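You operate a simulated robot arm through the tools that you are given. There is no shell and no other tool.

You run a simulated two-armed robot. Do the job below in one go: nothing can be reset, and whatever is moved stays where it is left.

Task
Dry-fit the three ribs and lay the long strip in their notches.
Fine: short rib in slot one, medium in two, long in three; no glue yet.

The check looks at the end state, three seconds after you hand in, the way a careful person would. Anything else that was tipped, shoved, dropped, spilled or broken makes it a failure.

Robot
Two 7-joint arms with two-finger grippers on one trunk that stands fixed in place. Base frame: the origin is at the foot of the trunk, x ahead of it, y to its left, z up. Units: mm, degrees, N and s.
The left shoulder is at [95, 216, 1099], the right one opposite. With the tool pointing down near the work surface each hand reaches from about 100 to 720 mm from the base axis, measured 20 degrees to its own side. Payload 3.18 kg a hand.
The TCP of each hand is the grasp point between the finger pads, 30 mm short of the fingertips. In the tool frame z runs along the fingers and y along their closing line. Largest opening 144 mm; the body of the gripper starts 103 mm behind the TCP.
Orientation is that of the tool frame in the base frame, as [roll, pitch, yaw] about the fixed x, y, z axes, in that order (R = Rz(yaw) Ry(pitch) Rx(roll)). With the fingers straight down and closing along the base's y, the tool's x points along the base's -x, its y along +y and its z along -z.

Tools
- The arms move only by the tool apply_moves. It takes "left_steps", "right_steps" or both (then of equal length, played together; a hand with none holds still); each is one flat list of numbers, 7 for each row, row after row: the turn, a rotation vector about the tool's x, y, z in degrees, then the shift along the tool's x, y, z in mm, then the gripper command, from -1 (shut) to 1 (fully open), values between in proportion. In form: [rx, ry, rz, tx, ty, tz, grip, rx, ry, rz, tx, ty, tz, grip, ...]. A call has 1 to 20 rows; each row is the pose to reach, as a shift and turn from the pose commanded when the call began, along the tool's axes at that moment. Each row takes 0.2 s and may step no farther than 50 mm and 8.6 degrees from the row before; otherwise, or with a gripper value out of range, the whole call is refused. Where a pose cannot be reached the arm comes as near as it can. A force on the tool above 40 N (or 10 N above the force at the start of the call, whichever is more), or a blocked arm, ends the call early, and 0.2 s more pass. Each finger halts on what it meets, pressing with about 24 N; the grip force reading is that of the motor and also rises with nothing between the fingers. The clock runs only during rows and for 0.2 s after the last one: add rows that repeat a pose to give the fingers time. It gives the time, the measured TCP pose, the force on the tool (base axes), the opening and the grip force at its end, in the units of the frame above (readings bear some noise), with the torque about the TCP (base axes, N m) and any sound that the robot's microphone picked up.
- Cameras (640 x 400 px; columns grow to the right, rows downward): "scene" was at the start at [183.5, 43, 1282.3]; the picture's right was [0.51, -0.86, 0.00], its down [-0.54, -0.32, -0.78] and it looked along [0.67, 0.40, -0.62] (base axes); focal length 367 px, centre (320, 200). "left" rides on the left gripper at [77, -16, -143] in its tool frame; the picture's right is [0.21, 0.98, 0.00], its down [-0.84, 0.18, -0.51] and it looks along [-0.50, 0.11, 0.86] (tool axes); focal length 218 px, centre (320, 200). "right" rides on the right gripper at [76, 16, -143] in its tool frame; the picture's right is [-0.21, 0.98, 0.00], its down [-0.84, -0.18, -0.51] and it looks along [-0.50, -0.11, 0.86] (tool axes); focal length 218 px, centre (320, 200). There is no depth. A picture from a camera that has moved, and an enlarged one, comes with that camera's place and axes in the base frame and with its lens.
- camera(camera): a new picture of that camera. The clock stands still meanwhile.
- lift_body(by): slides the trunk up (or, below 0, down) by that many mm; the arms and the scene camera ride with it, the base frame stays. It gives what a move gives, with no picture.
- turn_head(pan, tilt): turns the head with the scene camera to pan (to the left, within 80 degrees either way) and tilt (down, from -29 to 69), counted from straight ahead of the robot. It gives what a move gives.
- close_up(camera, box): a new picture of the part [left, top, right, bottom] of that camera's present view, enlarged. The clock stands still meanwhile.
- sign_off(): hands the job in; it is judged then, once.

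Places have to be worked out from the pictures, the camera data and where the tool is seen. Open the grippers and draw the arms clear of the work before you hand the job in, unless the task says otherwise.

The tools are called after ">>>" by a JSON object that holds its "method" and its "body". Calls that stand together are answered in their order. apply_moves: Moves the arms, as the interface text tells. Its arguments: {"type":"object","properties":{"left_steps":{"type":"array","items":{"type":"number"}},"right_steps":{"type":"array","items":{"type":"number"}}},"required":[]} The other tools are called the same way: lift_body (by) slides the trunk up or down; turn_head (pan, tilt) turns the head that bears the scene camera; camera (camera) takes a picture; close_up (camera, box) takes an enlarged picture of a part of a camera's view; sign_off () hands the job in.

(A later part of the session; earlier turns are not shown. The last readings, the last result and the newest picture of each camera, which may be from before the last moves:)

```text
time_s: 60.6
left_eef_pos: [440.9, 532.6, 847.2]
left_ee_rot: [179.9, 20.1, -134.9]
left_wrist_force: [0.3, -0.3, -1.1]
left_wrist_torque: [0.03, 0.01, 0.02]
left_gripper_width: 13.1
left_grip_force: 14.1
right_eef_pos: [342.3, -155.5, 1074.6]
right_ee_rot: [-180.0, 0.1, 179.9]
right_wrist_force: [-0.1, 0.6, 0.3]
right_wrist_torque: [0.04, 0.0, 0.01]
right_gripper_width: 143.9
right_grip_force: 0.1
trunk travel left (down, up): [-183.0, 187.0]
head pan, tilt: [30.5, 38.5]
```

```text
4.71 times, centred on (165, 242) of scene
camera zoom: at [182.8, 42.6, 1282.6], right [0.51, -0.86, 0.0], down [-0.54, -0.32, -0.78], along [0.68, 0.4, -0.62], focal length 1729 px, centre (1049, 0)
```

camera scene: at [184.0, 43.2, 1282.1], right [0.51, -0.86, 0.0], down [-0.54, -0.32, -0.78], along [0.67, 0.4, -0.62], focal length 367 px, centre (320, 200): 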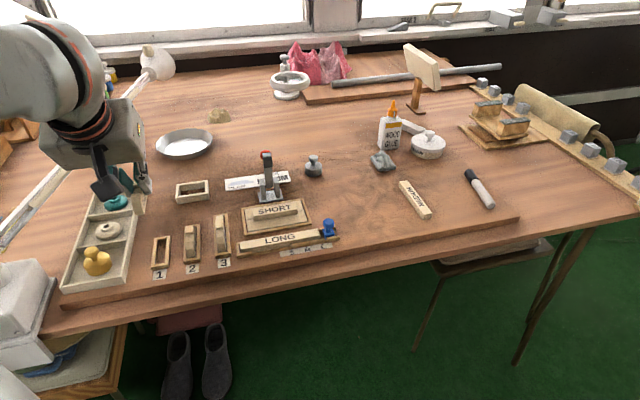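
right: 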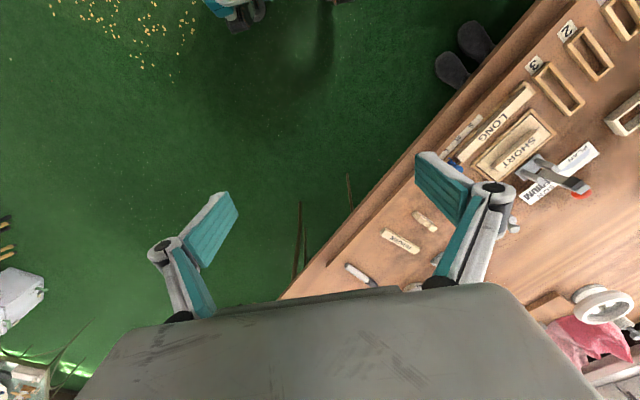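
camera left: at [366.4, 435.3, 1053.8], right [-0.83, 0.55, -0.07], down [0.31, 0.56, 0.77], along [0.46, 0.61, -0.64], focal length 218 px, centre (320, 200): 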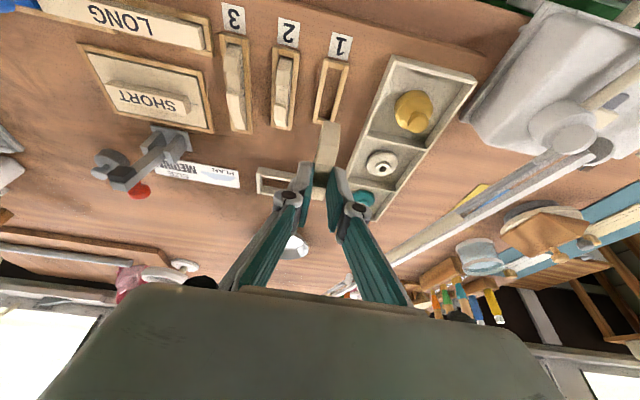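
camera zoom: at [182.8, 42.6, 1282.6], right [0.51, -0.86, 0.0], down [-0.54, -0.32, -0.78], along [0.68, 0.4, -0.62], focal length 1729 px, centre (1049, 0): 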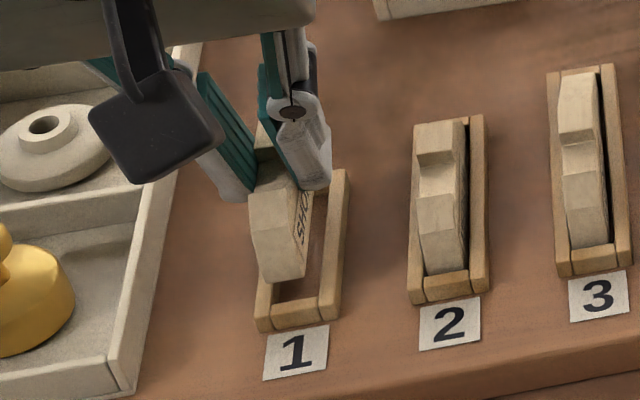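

The rib's near end reads 656.1 against a slot mouth of 655.7–721, so I'll shift +2 mm to centre the slack and lower 14 mm with the force watched.

>>> {"method": "apply_moves", "body": {"left_steps": [0, 0, 0, -1.9, 0.3, 0.7, -1, 0, 0, 0, 0.2, 0.3, 6.3, -1, 0, 0, 0, 1.5, 0.3, 10, -1, 0, 0, 0, 2.9, 0.3, 13.9, -1, 0, 0, 0, 2.9, 0.3, 13.9, -1]}}

>>> {"method": "close_up", "body": {"camera": "left", "box": [290, 80, 370, 150]}}

>>> {"method": "close_up", "body": {"camera": "scene", "box": [140, 210, 200, 275]}}

```text
time_s: 61.8
left_eef_pos: [443.1, 534.7, 832.2]
left_ee_rot: [180.0, 20.1, -135.0]
left_wrist_force: [-0.4, -0.7, 0.1]
left_wrist_torque: [0.0, 0.0, 0.0]
left_gripper_width: 13.5
left_grip_force: 14.1
right_eef_pos: [342.7, -155.6, 1075.8]
right_ee_rot: [-180.0, -0.1, -180.0]
right_wrist_force: [0.4, 0.2, 0.7]
right_wrist_torque: [-0.01, -0.03, 0.0]
right_gripper_width: 144.2
right_grip_force: 0.1
trunk travel left (down, up): [-183.0, 187.0]
head pan, tilt: [30.5, 38.5]
```

```text
5.71 times, centred on (330, 115) of left
camera zoom: at [367.9, 436.8, 940.3], right [-0.83, 0.55, -0.07], down [0.31, 0.56, 0.77], along [0.46, 0.61, -0.64], focal length 1247 px, centre (263, 686)
```

zoom: 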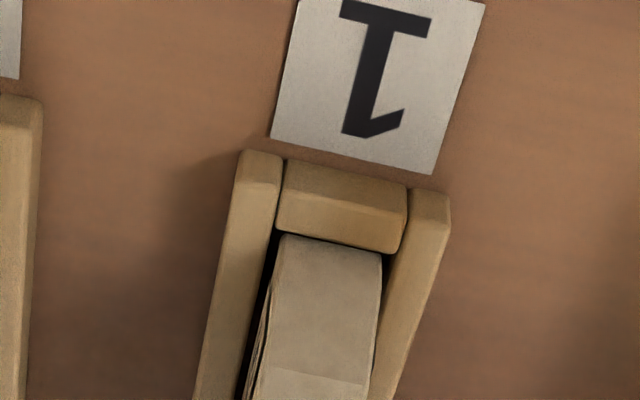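

```text
6.15 times, centred on (170, 242) of scene
camera zoom: at [183.4, 42.9, 1282.4], right [0.51, -0.86, 0.0], down [-0.54, -0.32, -0.78], along [0.67, 0.4, -0.62], focal length 2261 px, centre (1243, -62)
```

zoom: 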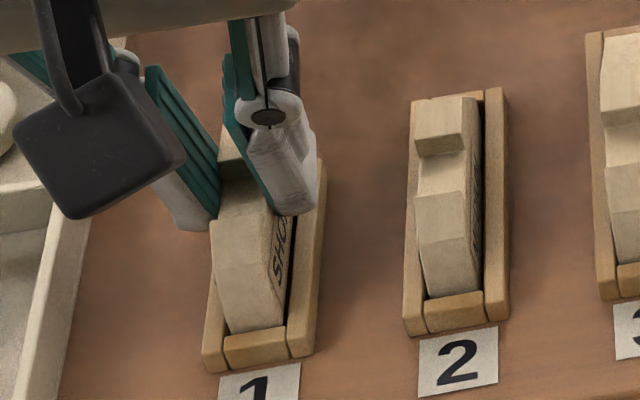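

The rib is inside the mouth with a visible gap at the near wall and no force. I'll seat it the rest of the way.

>>> {"method": "apply_moves", "body": {"left_steps": [0, 0, 0, 0.7, 0, 1.9, -1, 0, 0, 0, 1.4, 0, 3.8, -1, 0, 0, 0, 2.1, 0, 5.6, -1, 0, 0, 0, 2.4, 0, 6.6, -1, 0, 0, 0, 2.4, 0, 6.6, -1]}}

>>> {"method": "close_up", "body": {"camera": "left", "box": [290, 80, 370, 150]}}

>>> {"method": "close_up", "body": {"camera": "scene", "box": [140, 210, 200, 275]}}

```text
time_s: 63.0
left_eef_pos: [442.7, 535.2, 826.7]
left_ee_rot: [-180.0, 20.2, -135.0]
left_wrist_force: [-0.6, 0.3, 1.3]
left_wrist_torque: [0.0, 0.05, -0.01]
left_gripper_width: 13.3
left_grip_force: 14.1
right_eef_pos: [342.6, -154.8, 1075.4]
right_ee_rot: [180.0, 0.0, -179.9]
right_wrist_force: [-0.3, 0.0, -0.5]
right_wrist_torque: [0.0, -0.03, -0.03]
right_gripper_width: 143.8
right_grip_force: 0.0
trunk travel left (down, up): [-183.0, 187.0]
head pan, tilt: [30.5, 38.5]
```

```text
5.71 times, centred on (330, 115) of left
camera zoom: at [367.9, 437.2, 933.8], right [-0.83, 0.55, -0.07], down [0.31, 0.56, 0.77], along [0.46, 0.61, -0.64], focal length 1247 px, centre (263, 686)
```

zoom: 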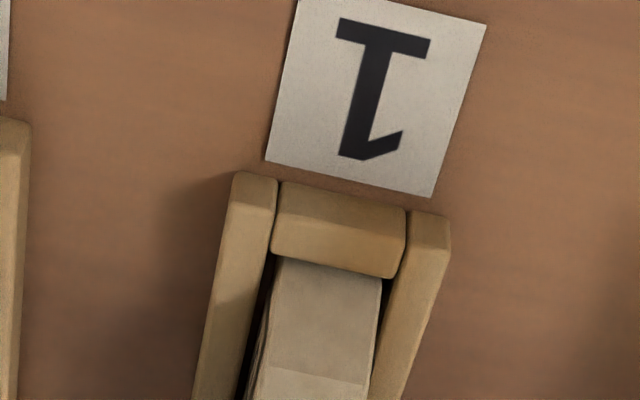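

```text
6.15 times, centred on (170, 242) of scene
camera zoom: at [183.4, 42.9, 1282.4], right [0.51, -0.86, 0.0], down [-0.54, -0.32, -0.78], along [0.67, 0.4, -0.62], focal length 2261 px, centre (1243, -62)
```

zoom: 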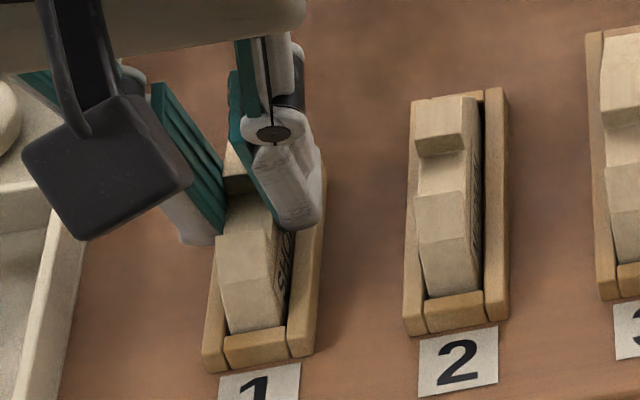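

The rib is down (z matches the grip height, light contact). I'll open and retreat straight up.

>>> {"method": "apply_moves", "body": {"left_steps": [0, 0, 0, 0, 0, 0, -0.85, 0, 0, 0, 0, 0, 0, -0.7, 0, 0, 0, 0, 0, 0, -0.6, 0, 0, 0, -4, 0, -11, -0.6, 0, 0, 0, -17, 0, -46, -0.6, 0, 0, 0, -33, 0, -91, -0.5, 0, 0, 0, -41, 0, -113, -0.5]}}

>>> {"method": "close_up", "body": {"camera": "left", "box": [180, 0, 400, 160]}}

>>> {"method": "close_up", "body": {"camera": "scene", "box": [140, 200, 250, 275]}}

```text
time_s: 64.6
left_eef_pos: [442.9, 534.7, 946.1]
left_ee_rot: [180.0, 20.0, -134.9]
left_wrist_force: [-0.5, -0.8, -0.6]
left_wrist_torque: [-0.02, 0.01, -0.01]
left_gripper_width: 35.9
left_grip_force: 0.0
right_eef_pos: [343.0, -155.0, 1075.9]
right_ee_rot: [-179.9, 0.0, 179.9]
right_wrist_force: [0.2, -0.4, 0.0]
right_wrist_torque: [0.02, 0.02, 0.0]
right_gripper_width: 144.0
right_grip_force: 0.0
trunk travel left (down, up): [-183.0, 187.0]
head pan, tilt: [30.5, 38.5]
```

```text
2.50 times, centred on (290, 80) of left
camera zoom: at [368.5, 436.8, 1054.3], right [-0.83, 0.55, -0.07], down [0.31, 0.56, 0.77], along [0.46, 0.61, -0.64], focal length 546 px, centre (395, 500)
```

zoom: 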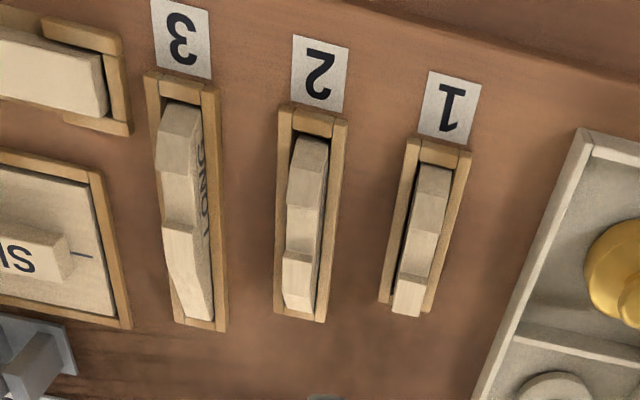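

```text
5.33 times, centred on (195, 238) of scene
camera zoom: at [183.5, 42.9, 1282.3], right [0.51, -0.86, 0.0], down [-0.54, -0.32, -0.78], along [0.67, 0.4, -0.62], focal length 1959 px, centre (987, 0)
```

zoom: 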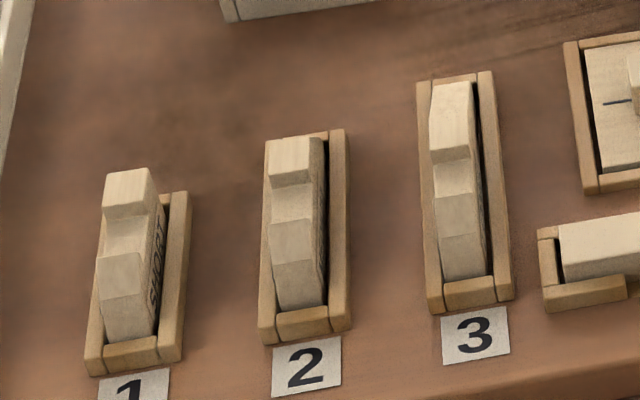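

I'll check SHORT's near and far ends closely, and measure the notch edges on all three.

>>> {"method": "close_up", "body": {"camera": "left", "box": [325, 45, 375, 130]}}

>>> {"method": "close_up", "body": {"camera": "left", "box": [325, 95, 365, 130]}}

>>> {"method": "close_up", "body": {"camera": "left", "box": [225, 25, 345, 135]}}

>>> {"method": "close_up", "body": {"camera": "scene", "box": [150, 225, 185, 275]}}

```text
4.71 times, centred on (350, 88) of left
camera zoom: at [368.5, 436.8, 1054.3], right [-0.83, 0.55, -0.07], down [0.31, 0.56, 0.77], along [0.46, 0.61, -0.64], focal length 1027 px, centre (179, 729)
```

zoom: 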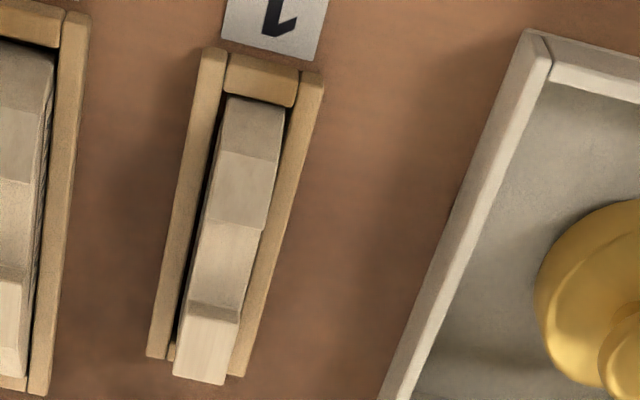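

```text
11.43 times, centred on (345, 112) of left
camera zoom: at [368.5, 436.8, 1054.3], right [-0.83, 0.55, -0.07], down [0.31, 0.56, 0.77], along [0.46, 0.61, -0.64], focal length 2494 px, centre (34, 1200)
```

zoom: 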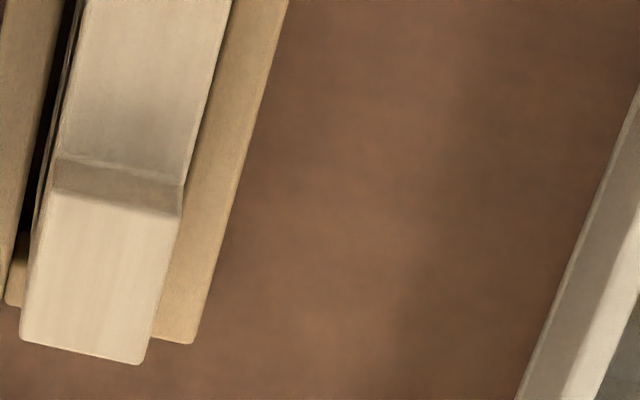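

```text
3.64 times, centred on (285, 80) of left
camera zoom: at [368.5, 436.8, 1054.3], right [-0.83, 0.55, -0.07], down [0.31, 0.56, 0.77], along [0.46, 0.61, -0.64], focal length 794 px, centre (447, 636)
```

zoom: 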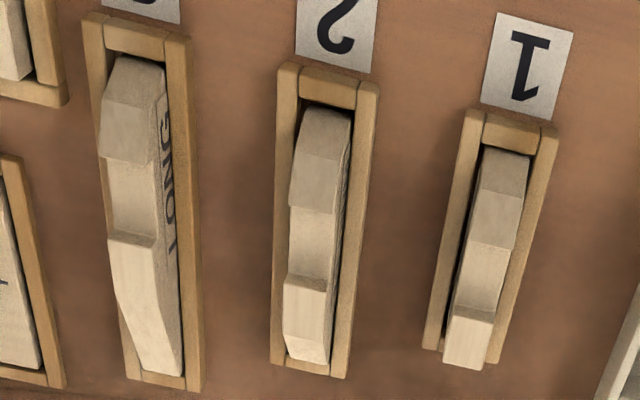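

```text
8.00 times, centred on (168, 250) of scene
camera zoom: at [183.5, 42.9, 1282.3], right [0.51, -0.86, 0.0], down [-0.54, -0.32, -0.78], along [0.67, 0.4, -0.62], focal length 2939 px, centre (1540, -200)
```

zoom: 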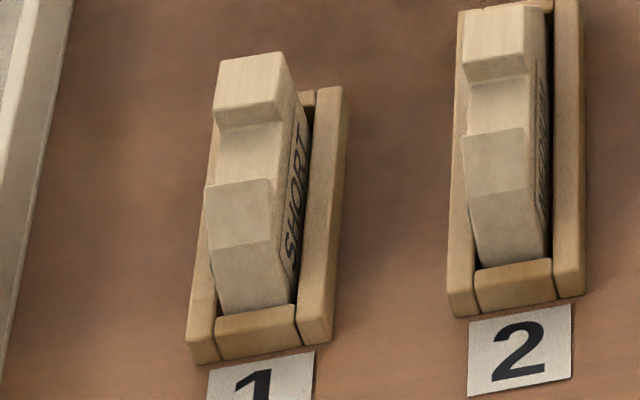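

SHORT's near end is now inside the wall and it went down without resistance, so all three ribs are seated. Their notches align within about 2 mm, with a common window e1≈678.8–699.7. Next I'll examine the LONG strip and gauge: size, height and surroundings.

>>> {"method": "apply_moves", "body": {"left_steps": [0, 0, 0, 0, -45, 0, -0.4, 0, 0, 0, 0, -90, 0, -0.3, 0, 0, 0, 0, -135, 0, -0.2, 0, 0, 0, 0, -180, 0, 0, 0, 0, 0, 0, -200, 0, 0, 0, 0, 0, 0, -200, 0, 0]}}

>>> {"method": "camera", "body": {"camera": "left"}}

>>> {"method": "close_up", "body": {"camera": "scene", "box": [225, 210, 345, 270]}}

>>> {"method": "close_up", "body": {"camera": "scene", "box": [230, 225, 290, 265]}}

>>> {"method": "close_up", "body": {"camera": "scene", "box": [285, 210, 345, 255]}}

```text
time_s: 66.0
left_eef_pos: [584.1, 393.6, 945.2]
left_ee_rot: [180.0, 20.1, -135.0]
left_wrist_force: [-0.3, -0.8, -0.3]
left_wrist_torque: [-0.01, -0.01, 0.0]
left_gripper_width: 71.6
left_grip_force: 0.1
right_eef_pos: [342.1, -156.8, 1075.5]
right_ee_rot: [-180.0, 0.0, -179.9]
right_wrist_force: [-0.1, 1.1, -0.8]
right_wrist_torque: [0.01, 0.01, 0.0]
right_gripper_width: 144.1
right_grip_force: 0.2
trunk travel left (down, up): [-183.0, 187.0]
head pan, tilt: [30.5, 38.5]
```

```text
taken
camera left: at [509.7, 295.0, 1053.5], right [-0.83, 0.55, -0.07], down [0.31, 0.56, 0.77], along [0.46, 0.61, -0.64], focal length 218 px, centre (320, 200)
```

left: 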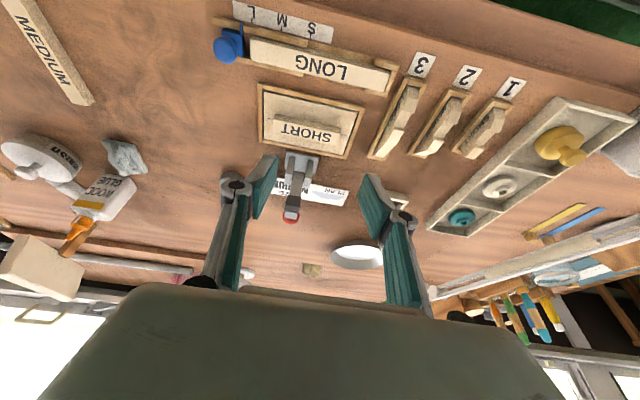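

```text
5.33 times, centred on (285, 240) of scene
camera zoom: at [183.4, 43.0, 1282.4], right [0.51, -0.86, 0.0], down [-0.54, -0.32, -0.78], along [0.67, 0.4, -0.62], focal length 1959 px, centre (507, -13)
```

zoom: 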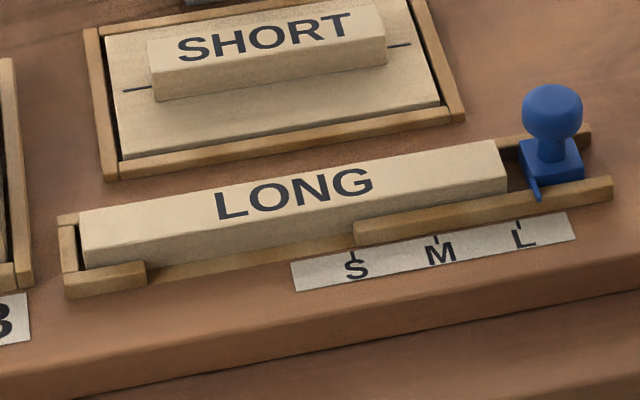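

```text
10.00 times, centred on (260, 245) of scene
camera zoom: at [183.4, 43.0, 1282.4], right [0.51, -0.86, 0.0], down [-0.54, -0.32, -0.78], along [0.67, 0.4, -0.62], focal length 3674 px, centre (920, -250)
```

zoom: 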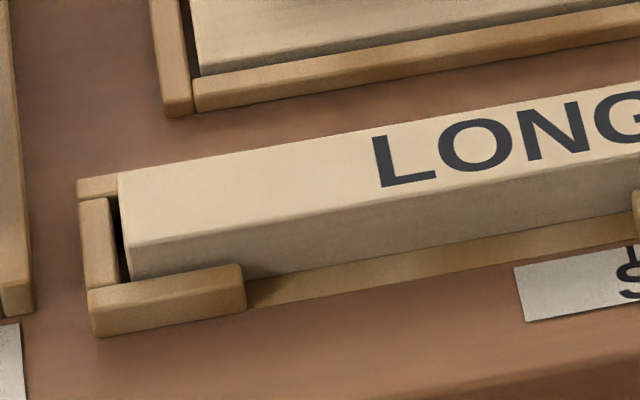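

```text
8.89 times, centred on (315, 232) of scene
camera zoom: at [183.4, 43.0, 1282.4], right [0.51, -0.86, 0.0], down [-0.54, -0.32, -0.78], along [0.67, 0.4, -0.62], focal length 3265 px, centre (364, -89)
```

zoom: 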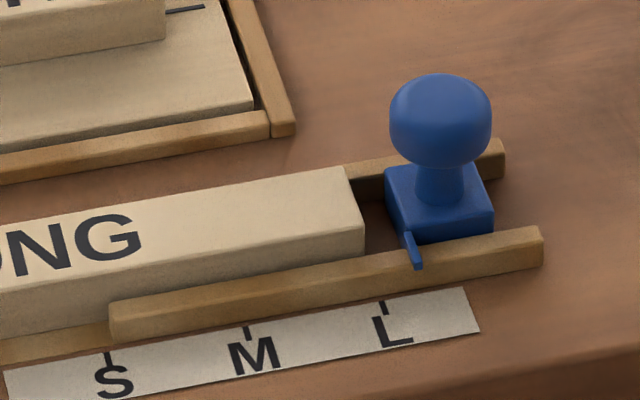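

The front rail of the gauge has a gap in the middle, apparently for finger access. I'll zoom the wrist view on the gauge.

>>> {"method": "close_up", "body": {"camera": "left", "box": [200, 10, 410, 120]}}

>>> {"method": "close_up", "body": {"camera": "left", "box": [300, 40, 410, 120]}}

>>> {"method": "close_up", "body": {"camera": "left", "box": [200, 10, 310, 90]}}

```text
3.05 times, centred on (305, 65) of left
camera zoom: at [509.7, 295.0, 1053.5], right [-0.83, 0.55, -0.07], down [0.31, 0.56, 0.77], along [0.46, 0.61, -0.64], focal length 665 px, centre (366, 611)
```

zoom: 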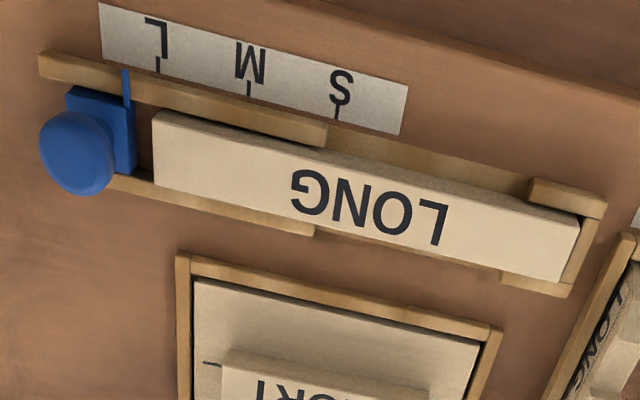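

```text
5.00 times, centred on (355, 80) of left
camera zoom: at [509.7, 295.0, 1053.5], right [-0.83, 0.55, -0.07], down [0.31, 0.56, 0.77], along [0.46, 0.61, -0.64], focal length 1091 px, centre (145, 800)
```

zoom: 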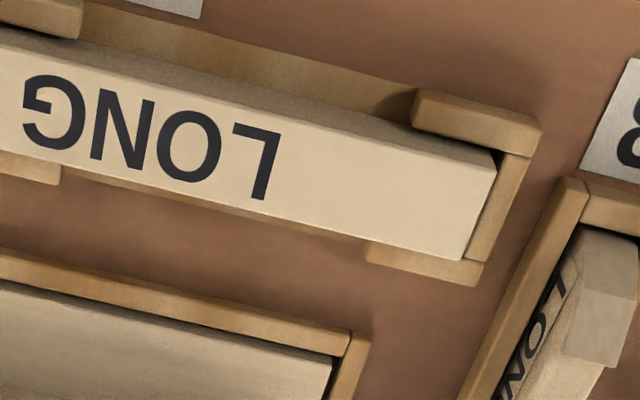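

```text
5.00 times, centred on (255, 50) of left
camera zoom: at [509.7, 295.0, 1053.5], right [-0.83, 0.55, -0.07], down [0.31, 0.56, 0.77], along [0.46, 0.61, -0.64], focal length 1091 px, centre (645, 950)
```

zoom: 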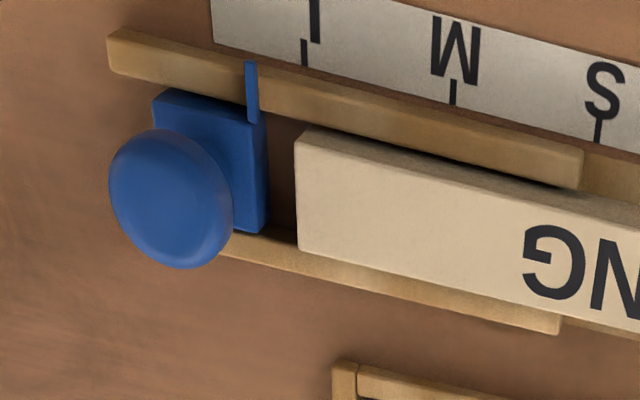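

The gauge leaves gaps on both sides for fingers at e2≈96–166. The strip is about 148 × 20 mm and centred at e1≈659, e2≈152, so gripping at e2≈124 puts the fingers neatly between ribs 1 and 2 when it is laid. I'll straighten the hand to vertical and turn it 90° so it closes across the strip, and use that view to measure the notches precisely.

>>> {"method": "apply_moves", "body": {"left_steps": [0, 7, 0, -4, 43, -10, 0, 0, 14, 0, -9, 86, -21, 0.2, 0, 20, 0, -9, 129, -21, 0.4, 0, 20, 0, -9, 172, -21, 0.4, 0, 20, 0, -9, 214, -21, 0.4]}}

>>> {"method": "apply_moves", "body": {"left_steps": [0, 0, 8.5, 0, 0, 0, 0.4, 0, 0, 17, 0, 0, 0, 0.4, 0, 0, 25.5, 0, 0, 0, 0.4, 0, 0, 34, 0, 0, 0, 0.4, 0, 0, 42.5, 0, 0, 0, 0.4, 0, 0, 51, 0, 0, 0, 0.4, 0, 0, 59.5, 0, 0, 0, 0.4, 0, 0, 68, 0, 0, 0, 0.4, 0, 0, 76.5, 0, 0, 0, 0.4, 0, 0, 85, 0, 0, 0, 0.4, 0, 0, 90, 0, 0, 0, 0.4, 0, 0, 90, 0, 0, 0, 0.4]}}

>>> {"method": "camera", "body": {"camera": "left"}}

>>> {"method": "camera", "body": {"camera": "scene"}}

```text
time_s: 67.2
left_eef_pos: [432.1, 547.2, 969.6]
left_ee_rot: [-179.9, 0.1, -135.0]
left_wrist_force: [0.3, 0.4, 0.0]
left_wrist_torque: [-0.04, -0.02, 0.02]
left_gripper_width: 101.0
left_grip_force: 0.0
right_eef_pos: [341.6, -155.1, 1075.4]
right_ee_rot: [179.9, 0.0, -180.0]
right_wrist_force: [-0.2, -0.7, 0.6]
right_wrist_torque: [-0.01, 0.01, -0.01]
right_gripper_width: 143.9
right_grip_force: 0.0
trunk travel left (down, up): [-183.0, 187.0]
head pan, tilt: [30.5, 38.5]
```

```text
time_s: 69.8
left_eef_pos: [433.3, 544.8, 969.5]
left_ee_rot: [179.9, 0.0, 135.0]
left_wrist_force: [0.2, -0.1, 0.0]
left_wrist_torque: [0.0, 0.03, -0.02]
left_gripper_width: 100.7
left_grip_force: 0.0
right_eef_pos: [342.9, -154.8, 1075.4]
right_ee_rot: [180.0, 0.0, -180.0]
right_wrist_force: [0.4, -0.2, -0.1]
right_wrist_torque: [0.0, 0.01, -0.01]
right_gripper_width: 144.0
right_grip_force: 0.1
trunk travel left (down, up): [-183.0, 187.0]
head pan, tilt: [30.5, 38.5]
```

```text
taken
camera left: at [367.3, 587.1, 1111.8], right [0.55, 0.84, 0.0], down [0.72, -0.47, 0.51], along [0.43, -0.28, -0.86], focal length 218 px, centre (320, 200)
```

left: 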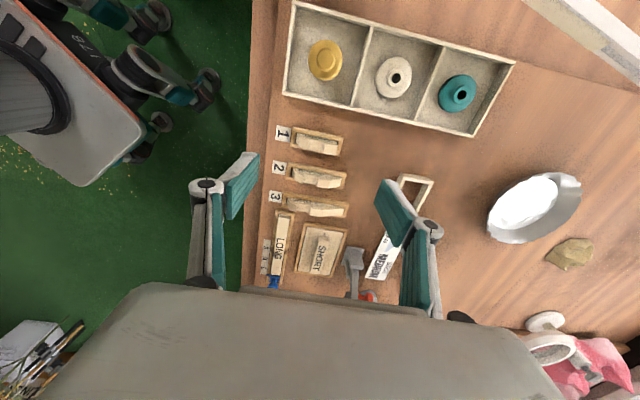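

```text
taken
camera scene: at [183.5, 43.0, 1282.4], right [0.51, -0.86, 0.0], down [-0.54, -0.32, -0.78], along [0.67, 0.4, -0.62], focal length 367 px, centre (320, 200)
```

scene: 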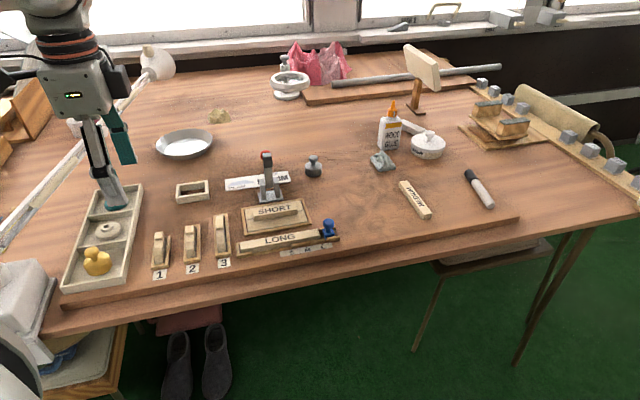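

That's an excellent side-on view of the ribs. I'll enlarge them and the strip.

>>> {"method": "close_up", "body": {"camera": "left", "box": [260, 115, 360, 230]}}

>>> {"method": "close_up", "body": {"camera": "left", "box": [280, 120, 350, 165]}}

>>> {"method": "close_up", "body": {"camera": "left", "box": [280, 155, 355, 225]}}

>>> {"method": "close_up", "body": {"camera": "left", "box": [255, 200, 325, 290]}}

```text
3.48 times, centred on (310, 172) of left
camera zoom: at [367.3, 587.1, 1111.8], right [0.55, 0.84, 0.0], down [0.72, -0.47, 0.51], along [0.43, -0.28, -0.86], focal length 759 px, centre (355, 296)
```

zoom: 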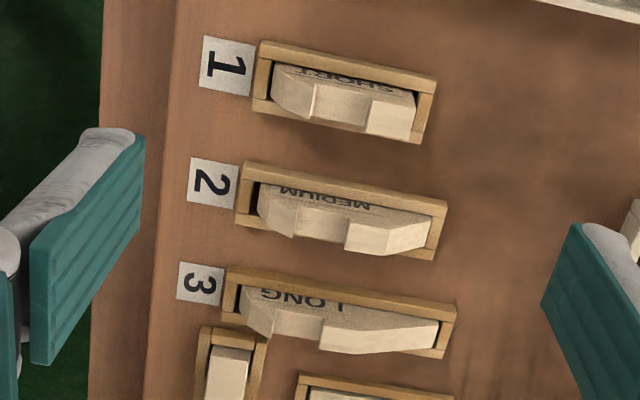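

```text
8.89 times, centred on (315, 142) of left
camera zoom: at [367.3, 587.1, 1111.8], right [0.55, 0.84, 0.0], down [0.72, -0.47, 0.51], along [0.43, -0.28, -0.86], focal length 1940 px, centre (364, 711)
```

zoom: 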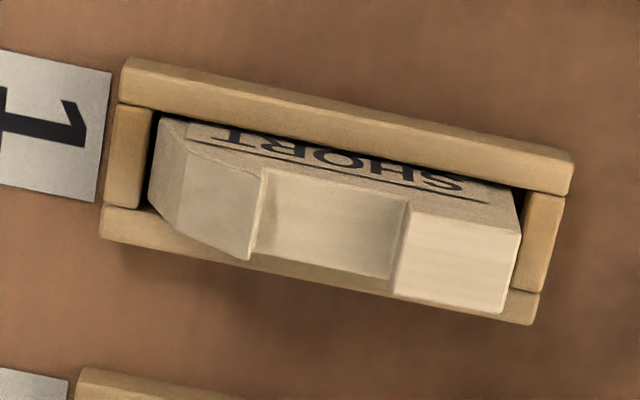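

```text
5.71 times, centred on (318, 190) of left
camera zoom: at [367.3, 587.1, 1111.8], right [0.55, 0.84, 0.0], down [0.72, -0.47, 0.51], along [0.43, -0.28, -0.86], focal length 1247 px, centre (334, 257)
```

zoom: 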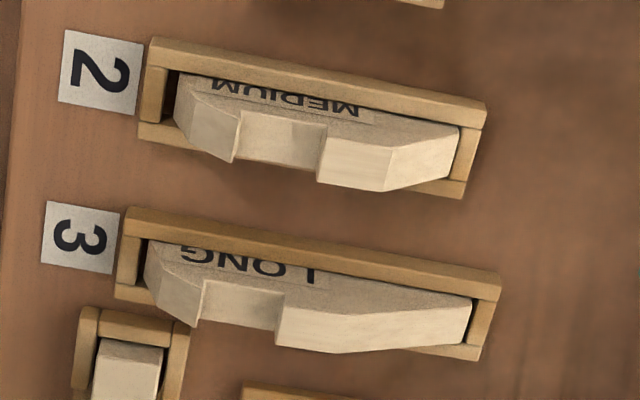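

```text
4.44 times, centred on (290, 245) of left
camera zoom: at [367.3, 587.1, 1111.8], right [0.55, 0.84, 0.0], down [0.72, -0.47, 0.51], along [0.43, -0.28, -0.86], focal length 970 px, centre (453, 0)
```

zoom: 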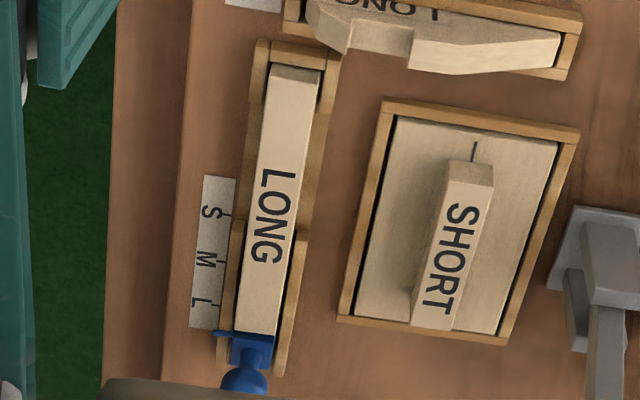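

All three ribs are confirmed inside their slots. Notch spans read SHORT 676.9–700.6, MEDIUM 679.4–702.4 and LONG 677.8–701.4, while the strip is ~20 wide. MEDIUM should slide ~1.6 mm toward its label to give comfortable clearance. I'll check the notch depth before nudging.

>>> {"method": "close_up", "body": {"camera": "scene", "box": [182, 222, 204, 242]}}

>>> {"method": "close_up", "body": {"camera": "scene", "box": [212, 212, 234, 232]}}

>>> {"method": "close_up", "body": {"camera": "left", "box": [300, 160, 330, 185]}}

>>> {"method": "close_up", "body": {"camera": "scene", "box": [233, 232, 263, 262]}}

```text
16.00 times, centred on (193, 232) of scene
camera zoom: at [183.5, 43.0, 1282.4], right [0.51, -0.86, 0.0], down [-0.54, -0.32, -0.78], along [0.67, 0.4, -0.62], focal length 5878 px, centre (2352, -312)
```

zoom: 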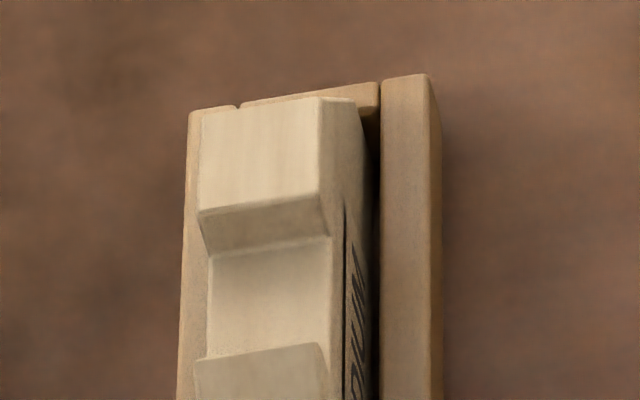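

```text
16.00 times, centred on (223, 222) of scene
camera zoom: at [183.5, 43.0, 1282.4], right [0.51, -0.86, 0.0], down [-0.54, -0.32, -0.78], along [0.67, 0.4, -0.62], focal length 5878 px, centre (1872, -152)
```

zoom: 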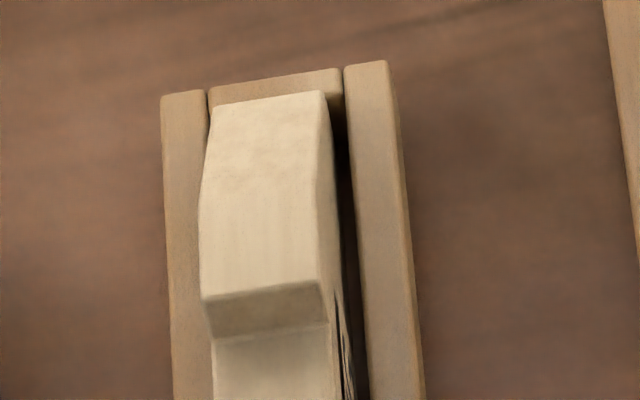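

```text
16.00 times, centred on (315, 172) of left
camera zoom: at [367.3, 587.1, 1111.8], right [0.55, 0.84, 0.0], down [0.72, -0.47, 0.51], along [0.43, -0.28, -0.86], focal length 3492 px, centre (400, 640)
```

zoom: 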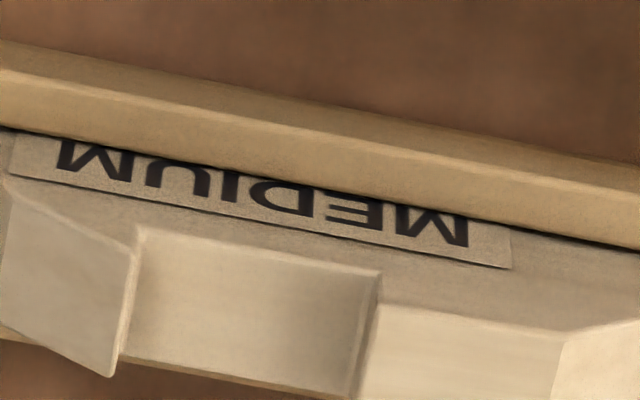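

```text
13.33 times, centred on (248, 247) of scene
camera zoom: at [183.5, 43.0, 1282.4], right [0.51, -0.86, 0.0], down [-0.54, -0.32, -0.78], along [0.67, 0.4, -0.62], focal length 4898 px, centre (1280, -427)
```

zoom: 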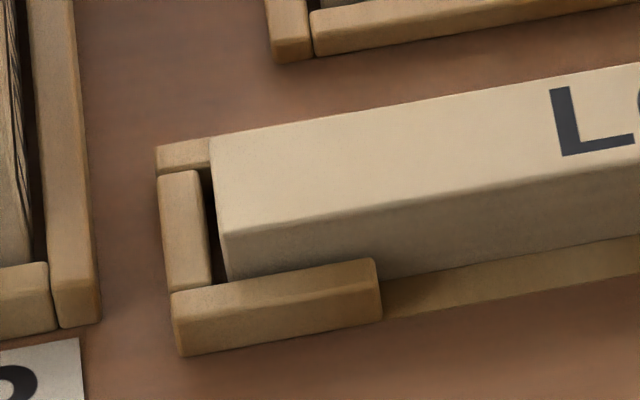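

The notches are ~6 mm deep (floor z≈806). I'll close the empty fingers (20 mm thick) and bring them above MEDIUM's notch, to use them as a gauge for sliding the rib.

>>> {"method": "apply_moves", "body": {"left_steps": [0, 0, 0, -23, 0, 0, 0, 0, 0, 0, -46, -0.5, 10, -0.6, 0, 0, 0, -68.2, -0.7, 25, -1, 0, 0, 0, -68.2, -0.7, 60, -1, 0, 0, 0, -68.2, -0.7, 100, -1, 0, 0, 0, -68.2, -0.7, 100, -1]}}

>>> {"method": "close_up", "body": {"camera": "left", "box": [240, 130, 400, 240]}}

>>> {"method": "close_up", "body": {"camera": "scene", "box": [140, 180, 250, 275]}}

```text
time_s: 71.2
left_eef_pos: [480.7, 497.3, 869.8]
left_ee_rot: [179.9, 0.0, 135.0]
left_wrist_force: [0.6, -0.6, -0.6]
left_wrist_torque: [0.0, -0.02, 0.0]
left_gripper_width: 0.0
left_grip_force: 24.1
right_eef_pos: [342.7, -155.9, 1076.8]
right_ee_rot: [-180.0, -0.1, 180.0]
right_wrist_force: [-0.4, -0.2, -0.7]
right_wrist_torque: [-0.03, -0.01, -0.02]
right_gripper_width: 144.0
right_grip_force: 0.0
trunk travel left (down, up): [-183.0, 187.0]
head pan, tilt: [30.5, 38.5]
```

```text
3.64 times, centred on (320, 185) of left
camera zoom: at [413.9, 537.8, 1012.0], right [0.54, 0.84, 0.0], down [0.72, -0.47, 0.51], along [0.43, -0.28, -0.86], focal length 794 px, centre (320, 254)
```

zoom: 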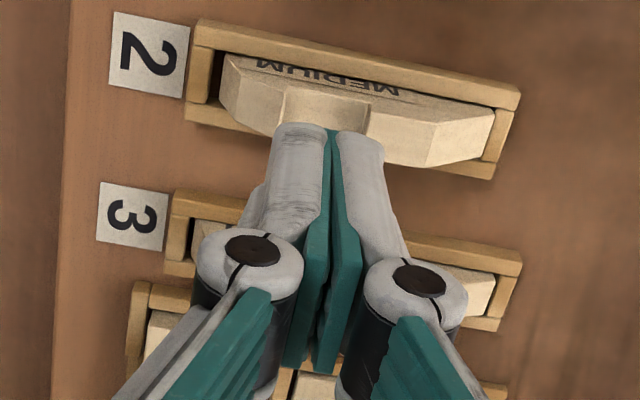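

```text
4.21 times, centred on (195, 228) of scene
camera zoom: at [182.9, 42.8, 1282.6], right [0.51, -0.86, 0.0], down [-0.54, -0.32, -0.78], along [0.68, 0.4, -0.62], focal length 1547 px, centre (846, 84)
```

zoom: 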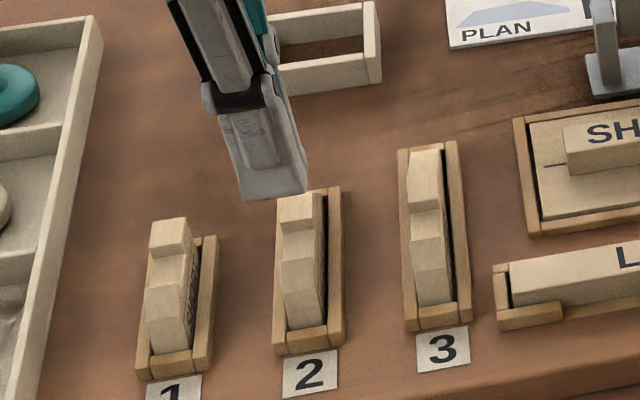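

The closed fingertips look about 25 mm thick, too wide for the 23 mm notch. I'll instead open to 60 mm and use just the near-side finger inside MEDIUM's notch, with the other finger hanging free beyond the slot.

>>> {"method": "apply_moves", "body": {"left_steps": [0, 0, 0, 0, 0, -10, -0.6, 0, 0, 0, -1.1, 17, -10, -0.167, 0, 0, 0, -1.1, 34.5, -10, -0.167, 0, 0, 0, -1.1, 34.5, 10, -0.167, 0, 0, 0, -1.1, 34.5, 20, -0.167, 0, 0, 0, -1.1, 34.5, 20, -0.167]}}

>>> {"method": "close_up", "body": {"camera": "left", "box": [220, 120, 400, 250]}}

>>> {"method": "close_up", "body": {"camera": "scene", "box": [140, 180, 250, 275]}}

```text
time_s: 72.6
left_eef_pos: [505.9, 519.1, 850.3]
left_ee_rot: [179.9, 0.0, 135.0]
left_wrist_force: [0.1, 0.9, 0.3]
left_wrist_torque: [0.01, 0.01, 0.0]
left_gripper_width: 60.2
left_grip_force: 0.0
right_eef_pos: [341.7, -156.3, 1076.1]
right_ee_rot: [-180.0, 0.0, -179.9]
right_wrist_force: [-0.6, 0.1, 0.5]
right_wrist_torque: [-0.01, -0.01, 0.02]
right_gripper_width: 144.2
right_grip_force: 0.2
trunk travel left (down, up): [-183.0, 187.0]
head pan, tilt: [30.5, 38.5]
```

```text
3.08 times, centred on (310, 185) of left
camera zoom: at [440.0, 561.9, 992.0], right [0.54, 0.84, 0.0], down [0.72, -0.47, 0.51], along [0.43, -0.28, -0.86], focal length 672 px, centre (351, 246)
```

zoom: 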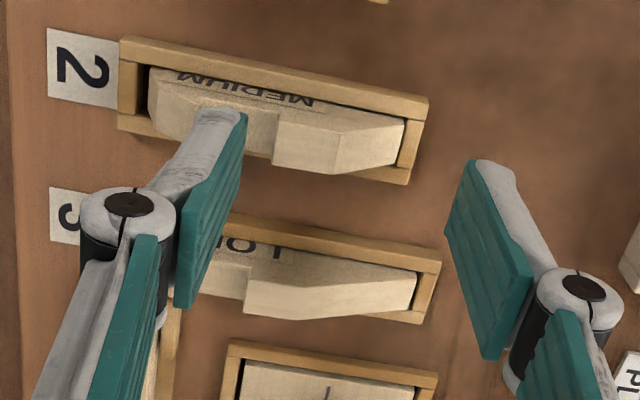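

```text
4.21 times, centred on (195, 228) of scene
camera zoom: at [183.5, 43.1, 1282.4], right [0.51, -0.86, 0.0], down [-0.54, -0.32, -0.78], along [0.67, 0.4, -0.62], focal length 1547 px, centre (846, 84)
```

zoom: 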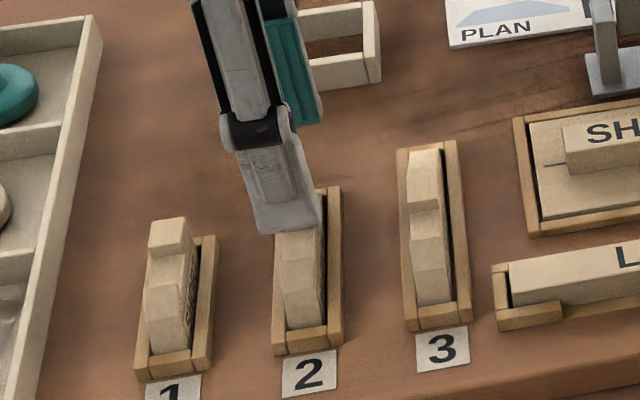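

The finger spans about 680.6–693.6, so I'll shift +3 mm, lower its tip into the notch (z≈808), then slide 5.8 mm toward the label end and lift out.

>>> {"method": "apply_moves", "body": {"left_steps": [0, 0, 0, 0, 3, 0, -0.167, 0, 0, 0, 0, 3, 6, -0.167, 0, 0, 0, 0, 3, 11.5, -0.167, 0, 0, 0, 0, 3, 11.5, -0.167]}}

>>> {"method": "close_up", "body": {"camera": "left", "box": [240, 120, 340, 190]}}

>>> {"method": "close_up", "body": {"camera": "scene", "box": [170, 200, 215, 265]}}

```text
time_s: 73.6
left_eef_pos: [508.7, 523.5, 837.3]
left_ee_rot: [180.0, 0.1, 134.9]
left_wrist_force: [0.4, 0.8, 0.6]
left_wrist_torque: [0.0, 0.0, 0.0]
left_gripper_width: 59.8
left_grip_force: 0.1
right_eef_pos: [342.4, -156.1, 1076.0]
right_ee_rot: [179.9, 0.0, 180.0]
right_wrist_force: [0.2, -0.3, 0.5]
right_wrist_torque: [0.0, 0.03, 0.01]
right_gripper_width: 144.1
right_grip_force: 0.1
trunk travel left (down, up): [-183.0, 187.0]
head pan, tilt: [30.5, 38.5]
```

```text
5.71 times, centred on (290, 155) of left
camera zoom: at [442.4, 564.3, 980.4], right [0.54, 0.84, 0.0], down [0.72, -0.47, 0.51], along [0.43, -0.28, -0.86], focal length 1247 px, centre (491, 457)
```

zoom: 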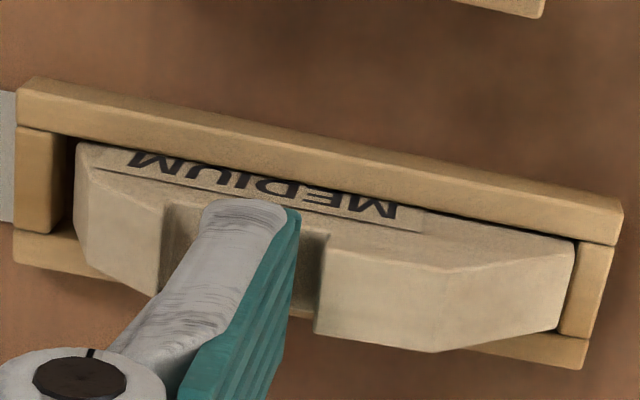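

```text
6.15 times, centred on (192, 232) of scene
camera zoom: at [183.4, 43.0, 1282.4], right [0.51, -0.86, 0.0], down [-0.54, -0.32, -0.78], along [0.67, 0.4, -0.62], focal length 2261 px, centre (1105, 0)
```

zoom: 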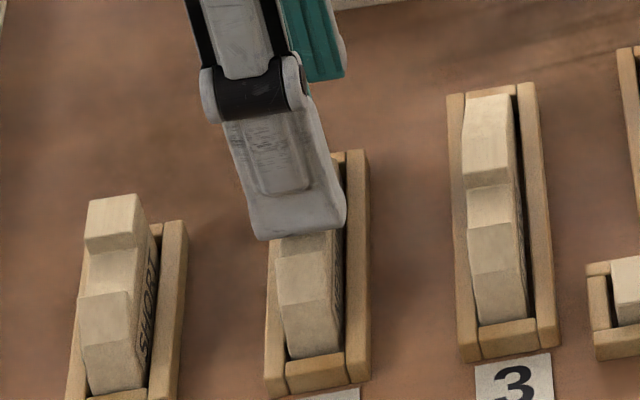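

The finger tip is inside the notch with ~4.6 mm to the near wall (679.2). I'll slide −6.2 mm to bring that wall to ≈677.6, then back off and lift out.

>>> {"method": "apply_moves", "body": {"left_steps": [0, 0, 0, 0, -2, 0, -0.167, 0, 0, 0, 0, -4, 0, -0.167, 0, 0, 0, 0, -5.2, 0, -0.167, 0, 0, 0, 0, -6.2, 0, -0.167, 0, 0, 0, 0, -6.2, 0, -0.167]}}

>>> {"method": "close_up", "body": {"camera": "left", "box": [240, 120, 340, 190]}}

```text
time_s: 74.8
left_eef_pos: [503.8, 517.2, 837.9]
left_ee_rot: [179.8, 0.0, 135.0]
left_wrist_force: [-0.8, 0.3, 0.3]
left_wrist_torque: [-0.02, 0.0, 0.01]
left_gripper_width: 59.9
left_grip_force: 0.0
right_eef_pos: [344.3, -155.8, 1075.2]
right_ee_rot: [179.9, 0.0, 180.0]
right_wrist_force: [-0.2, -0.2, 0.0]
right_wrist_torque: [0.04, 0.02, -0.02]
right_gripper_width: 144.0
right_grip_force: 0.0
trunk travel left (down, up): [-183.0, 187.0]
head pan, tilt: [30.5, 38.5]
```

```text
5.71 times, centred on (290, 155) of left
camera zoom: at [437.8, 559.7, 980.2], right [0.54, 0.84, 0.0], down [0.72, -0.47, 0.51], along [0.43, -0.28, -0.86], focal length 1247 px, centre (491, 457)
```

zoom: 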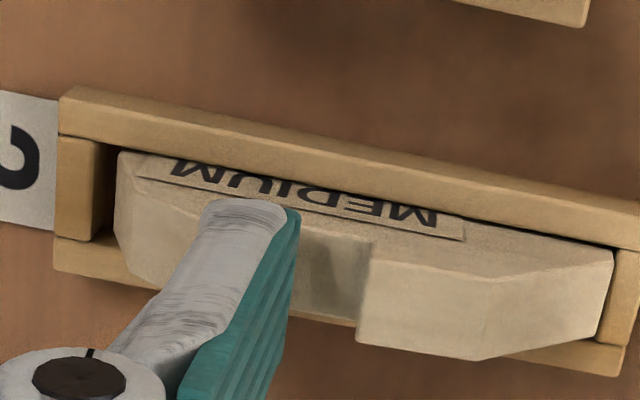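

There's no contact yet, and the rib hasn't moved (far wall still 702.6). I'll continue in small steps.

>>> {"method": "apply_moves", "body": {"left_steps": [0, 0, 0, 0, -1, 0, -0.167, 0, 0, 0, 0, -2, 0, -0.167, 0, 0, 0, 0, -2.5, 0, -0.167, 0, 0, 0, 0, -2.5, 0, -0.167]}}

>>> {"method": "close_up", "body": {"camera": "left", "box": [240, 120, 340, 190]}}

```text
time_s: 75.8
left_eef_pos: [502.1, 516.4, 837.7]
left_ee_rot: [179.9, 0.0, 135.0]
left_wrist_force: [-0.3, 0.1, 1.6]
left_wrist_torque: [-0.07, 0.04, -0.03]
left_gripper_width: 60.1
left_grip_force: 0.0
right_eef_pos: [343.2, -155.8, 1074.8]
right_ee_rot: [180.0, -0.1, 180.0]
right_wrist_force: [0.6, -0.2, 0.1]
right_wrist_torque: [0.01, 0.03, 0.03]
right_gripper_width: 143.9
right_grip_force: 0.1
trunk travel left (down, up): [-183.0, 187.0]
head pan, tilt: [30.5, 38.5]
```

```text
5.71 times, centred on (290, 155) of left
camera zoom: at [436.1, 557.9, 980.3], right [0.54, 0.84, 0.0], down [0.72, -0.47, 0.51], along [0.43, -0.28, -0.86], focal length 1247 px, centre (491, 457)
```

zoom: 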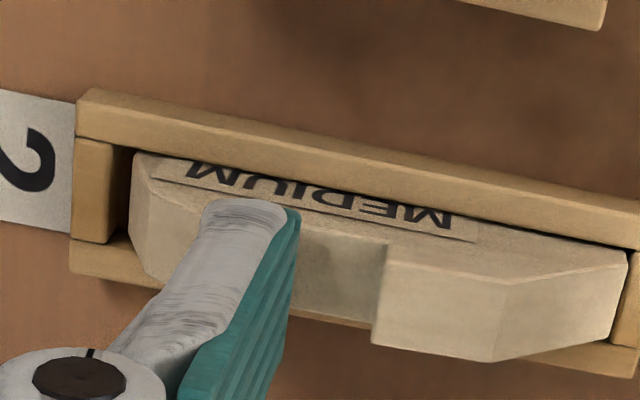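

A slight contact appears. I'll push another 2 mm in fine steps.

>>> {"method": "apply_moves", "body": {"left_steps": [0, 0, 0, 0, -0.7, 0, -0.167, 0, 0, 0, 0, -1.4, 0, -0.167, 0, 0, 0, 0, -2, 0, -0.167, 0, 0, 0, 0, -2, 0, -0.167]}}

>>> {"method": "close_up", "body": {"camera": "left", "box": [240, 120, 340, 190]}}

```text
time_s: 76.8
left_eef_pos: [500.9, 514.9, 838.4]
left_ee_rot: [179.9, 0.0, 135.1]
left_wrist_force: [0.8, 0.2, 5.5]
left_wrist_torque: [-0.12, 0.14, 0.03]
left_gripper_width: 60.0
left_grip_force: 0.0
right_eef_pos: [342.8, -156.3, 1075.2]
right_ee_rot: [-180.0, 0.1, 179.9]
right_wrist_force: [-0.1, 1.0, -0.2]
right_wrist_torque: [-0.02, 0.0, 0.0]
right_gripper_width: 144.2
right_grip_force: 0.1
trunk travel left (down, up): [-183.0, 187.0]
head pan, tilt: [30.5, 38.5]
```

```text
5.71 times, centred on (290, 155) of left
camera zoom: at [434.6, 556.2, 980.7], right [0.54, 0.84, 0.0], down [0.72, -0.47, 0.51], along [0.43, -0.28, -0.86], focal length 1247 px, centre (491, 457)
```

zoom: 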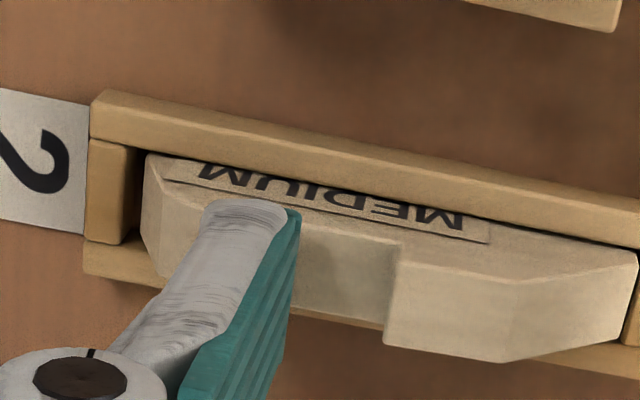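

The finger's rounded tip is riding on the ridge edge instead of pushing (5.5 N upward). I'll back off, go ~2 mm deeper, and push again.

>>> {"method": "apply_moves", "body": {"left_steps": [0, 0, 0, 0, 5, 0, -0.167, 0, 0, 0, 0, 5, 1.2, -0.167, 0, 0, 0, 0, 5, 2.4, -0.167, 0, 0, 0, 0, 5, 2.4, -0.167]}}

```text
time_s: 77.8
left_eef_pos: [505.1, 518.2, 835.2]
left_ee_rot: [179.9, 0.0, 135.0]
left_wrist_force: [1.0, 0.3, 0.2]
left_wrist_torque: [0.01, 0.02, 0.0]
left_gripper_width: 59.8
left_grip_force: 0.0
right_eef_pos: [341.3, -156.0, 1074.4]
right_ee_rot: [180.0, 0.0, -179.9]
right_wrist_force: [-0.5, -0.3, -0.3]
right_wrist_torque: [0.0, -0.01, 0.02]
right_gripper_width: 143.9
right_grip_force: 0.1
trunk travel left (down, up): [-183.0, 187.0]
head pan, tilt: [30.5, 38.5]
```

There's still no floor contact at z=835, so I'll go 1.5 mm deeper and push toward the label end in fine steps.

>>> {"method": "apply_moves", "body": {"left_steps": [0, 0, 0, 0, 0, 1.5, -0.167, 0, 0, 0, 0, -2, 1.5, -0.167, 0, 0, 0, 0, -4, 1.5, -0.167, 0, 0, 0, 0, -5, 1.5, -0.167, 0, 0, 0, 0, -5.5, 1.5, -0.167, 0, 0, 0, 0, -5.5, 1.5, -0.167]}}

>>> {"method": "close_up", "body": {"camera": "left", "box": [240, 120, 340, 190]}}

```text
time_s: 79.2
left_eef_pos: [501.1, 515.1, 833.2]
left_ee_rot: [179.9, 0.0, 135.0]
left_wrist_force: [0.4, 0.7, 0.8]
left_wrist_torque: [0.01, -0.01, -0.01]
left_gripper_width: 59.1
left_grip_force: 0.1
right_eef_pos: [342.5, -157.1, 1075.5]
right_ee_rot: [-180.0, 0.0, 180.0]
right_wrist_force: [0.0, 0.4, 0.0]
right_wrist_torque: [0.03, -0.03, 0.02]
right_gripper_width: 143.9
right_grip_force: 0.1
trunk travel left (down, up): [-183.0, 187.0]
head pan, tilt: [30.5, 38.5]
```

```text
5.71 times, centred on (290, 155) of left
camera zoom: at [434.5, 556.5, 976.3], right [0.54, 0.84, 0.0], down [0.72, -0.47, 0.51], along [0.43, -0.28, -0.86], focal length 1247 px, centre (491, 457)
```

zoom: 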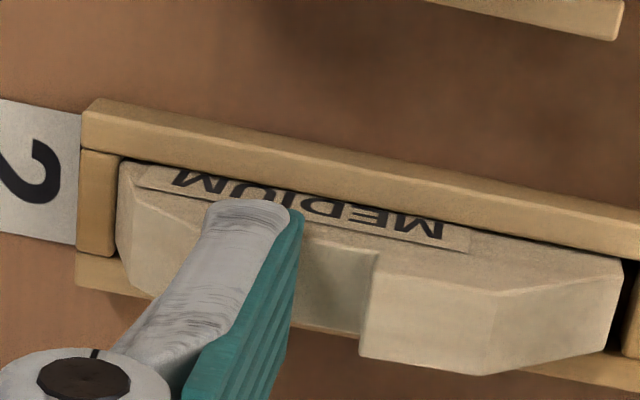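

Now MEDIUM slid, but slightly too far (notch ≈675.6–698.6). I'll use the same finger's inner face to push the far wall back ~2 mm.

>>> {"method": "apply_moves", "body": {"left_steps": [0, 0, 0, 0, 4, 0, -0.167, 0, 0, 0, 0, 8, 0, -0.167, 0, 0, 0, 0, 10, 0, -0.167, 0, 0, 0, 0, 11, 0, -0.167, 0, 0, 0, 0, 11.5, 0, -0.167, 0, 0, 0, 0, 11.5, 0, -0.167]}}

>>> {"method": "close_up", "body": {"camera": "left", "box": [240, 120, 340, 190]}}

```text
time_s: 80.6
left_eef_pos: [508.7, 522.5, 833.2]
left_ee_rot: [180.0, 0.0, 135.0]
left_wrist_force: [-0.5, -0.1, -0.4]
left_wrist_torque: [-0.02, 0.01, 0.03]
left_gripper_width: 60.0
left_grip_force: 0.1
right_eef_pos: [341.7, -156.1, 1075.0]
right_ee_rot: [180.0, 0.0, 179.9]
right_wrist_force: [-0.2, -0.5, 0.5]
right_wrist_torque: [-0.04, 0.01, 0.03]
right_gripper_width: 143.8
right_grip_force: 0.0
trunk travel left (down, up): [-183.0, 187.0]
head pan, tilt: [30.5, 38.5]
```

```text
5.71 times, centred on (290, 155) of left
camera zoom: at [442.5, 564.7, 976.2], right [0.54, 0.84, 0.0], down [0.72, -0.47, 0.51], along [0.43, -0.28, -0.86], focal length 1247 px, centre (491, 457)
```

zoom: 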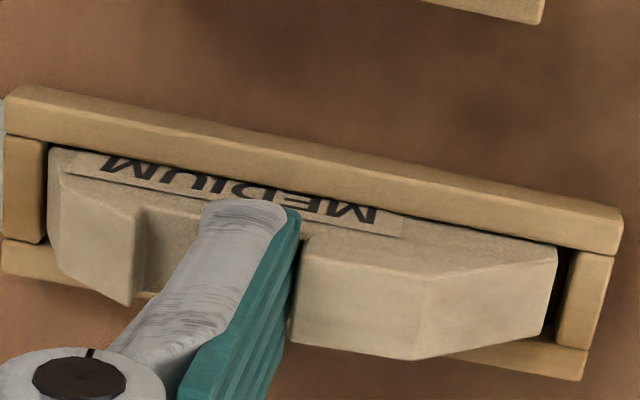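

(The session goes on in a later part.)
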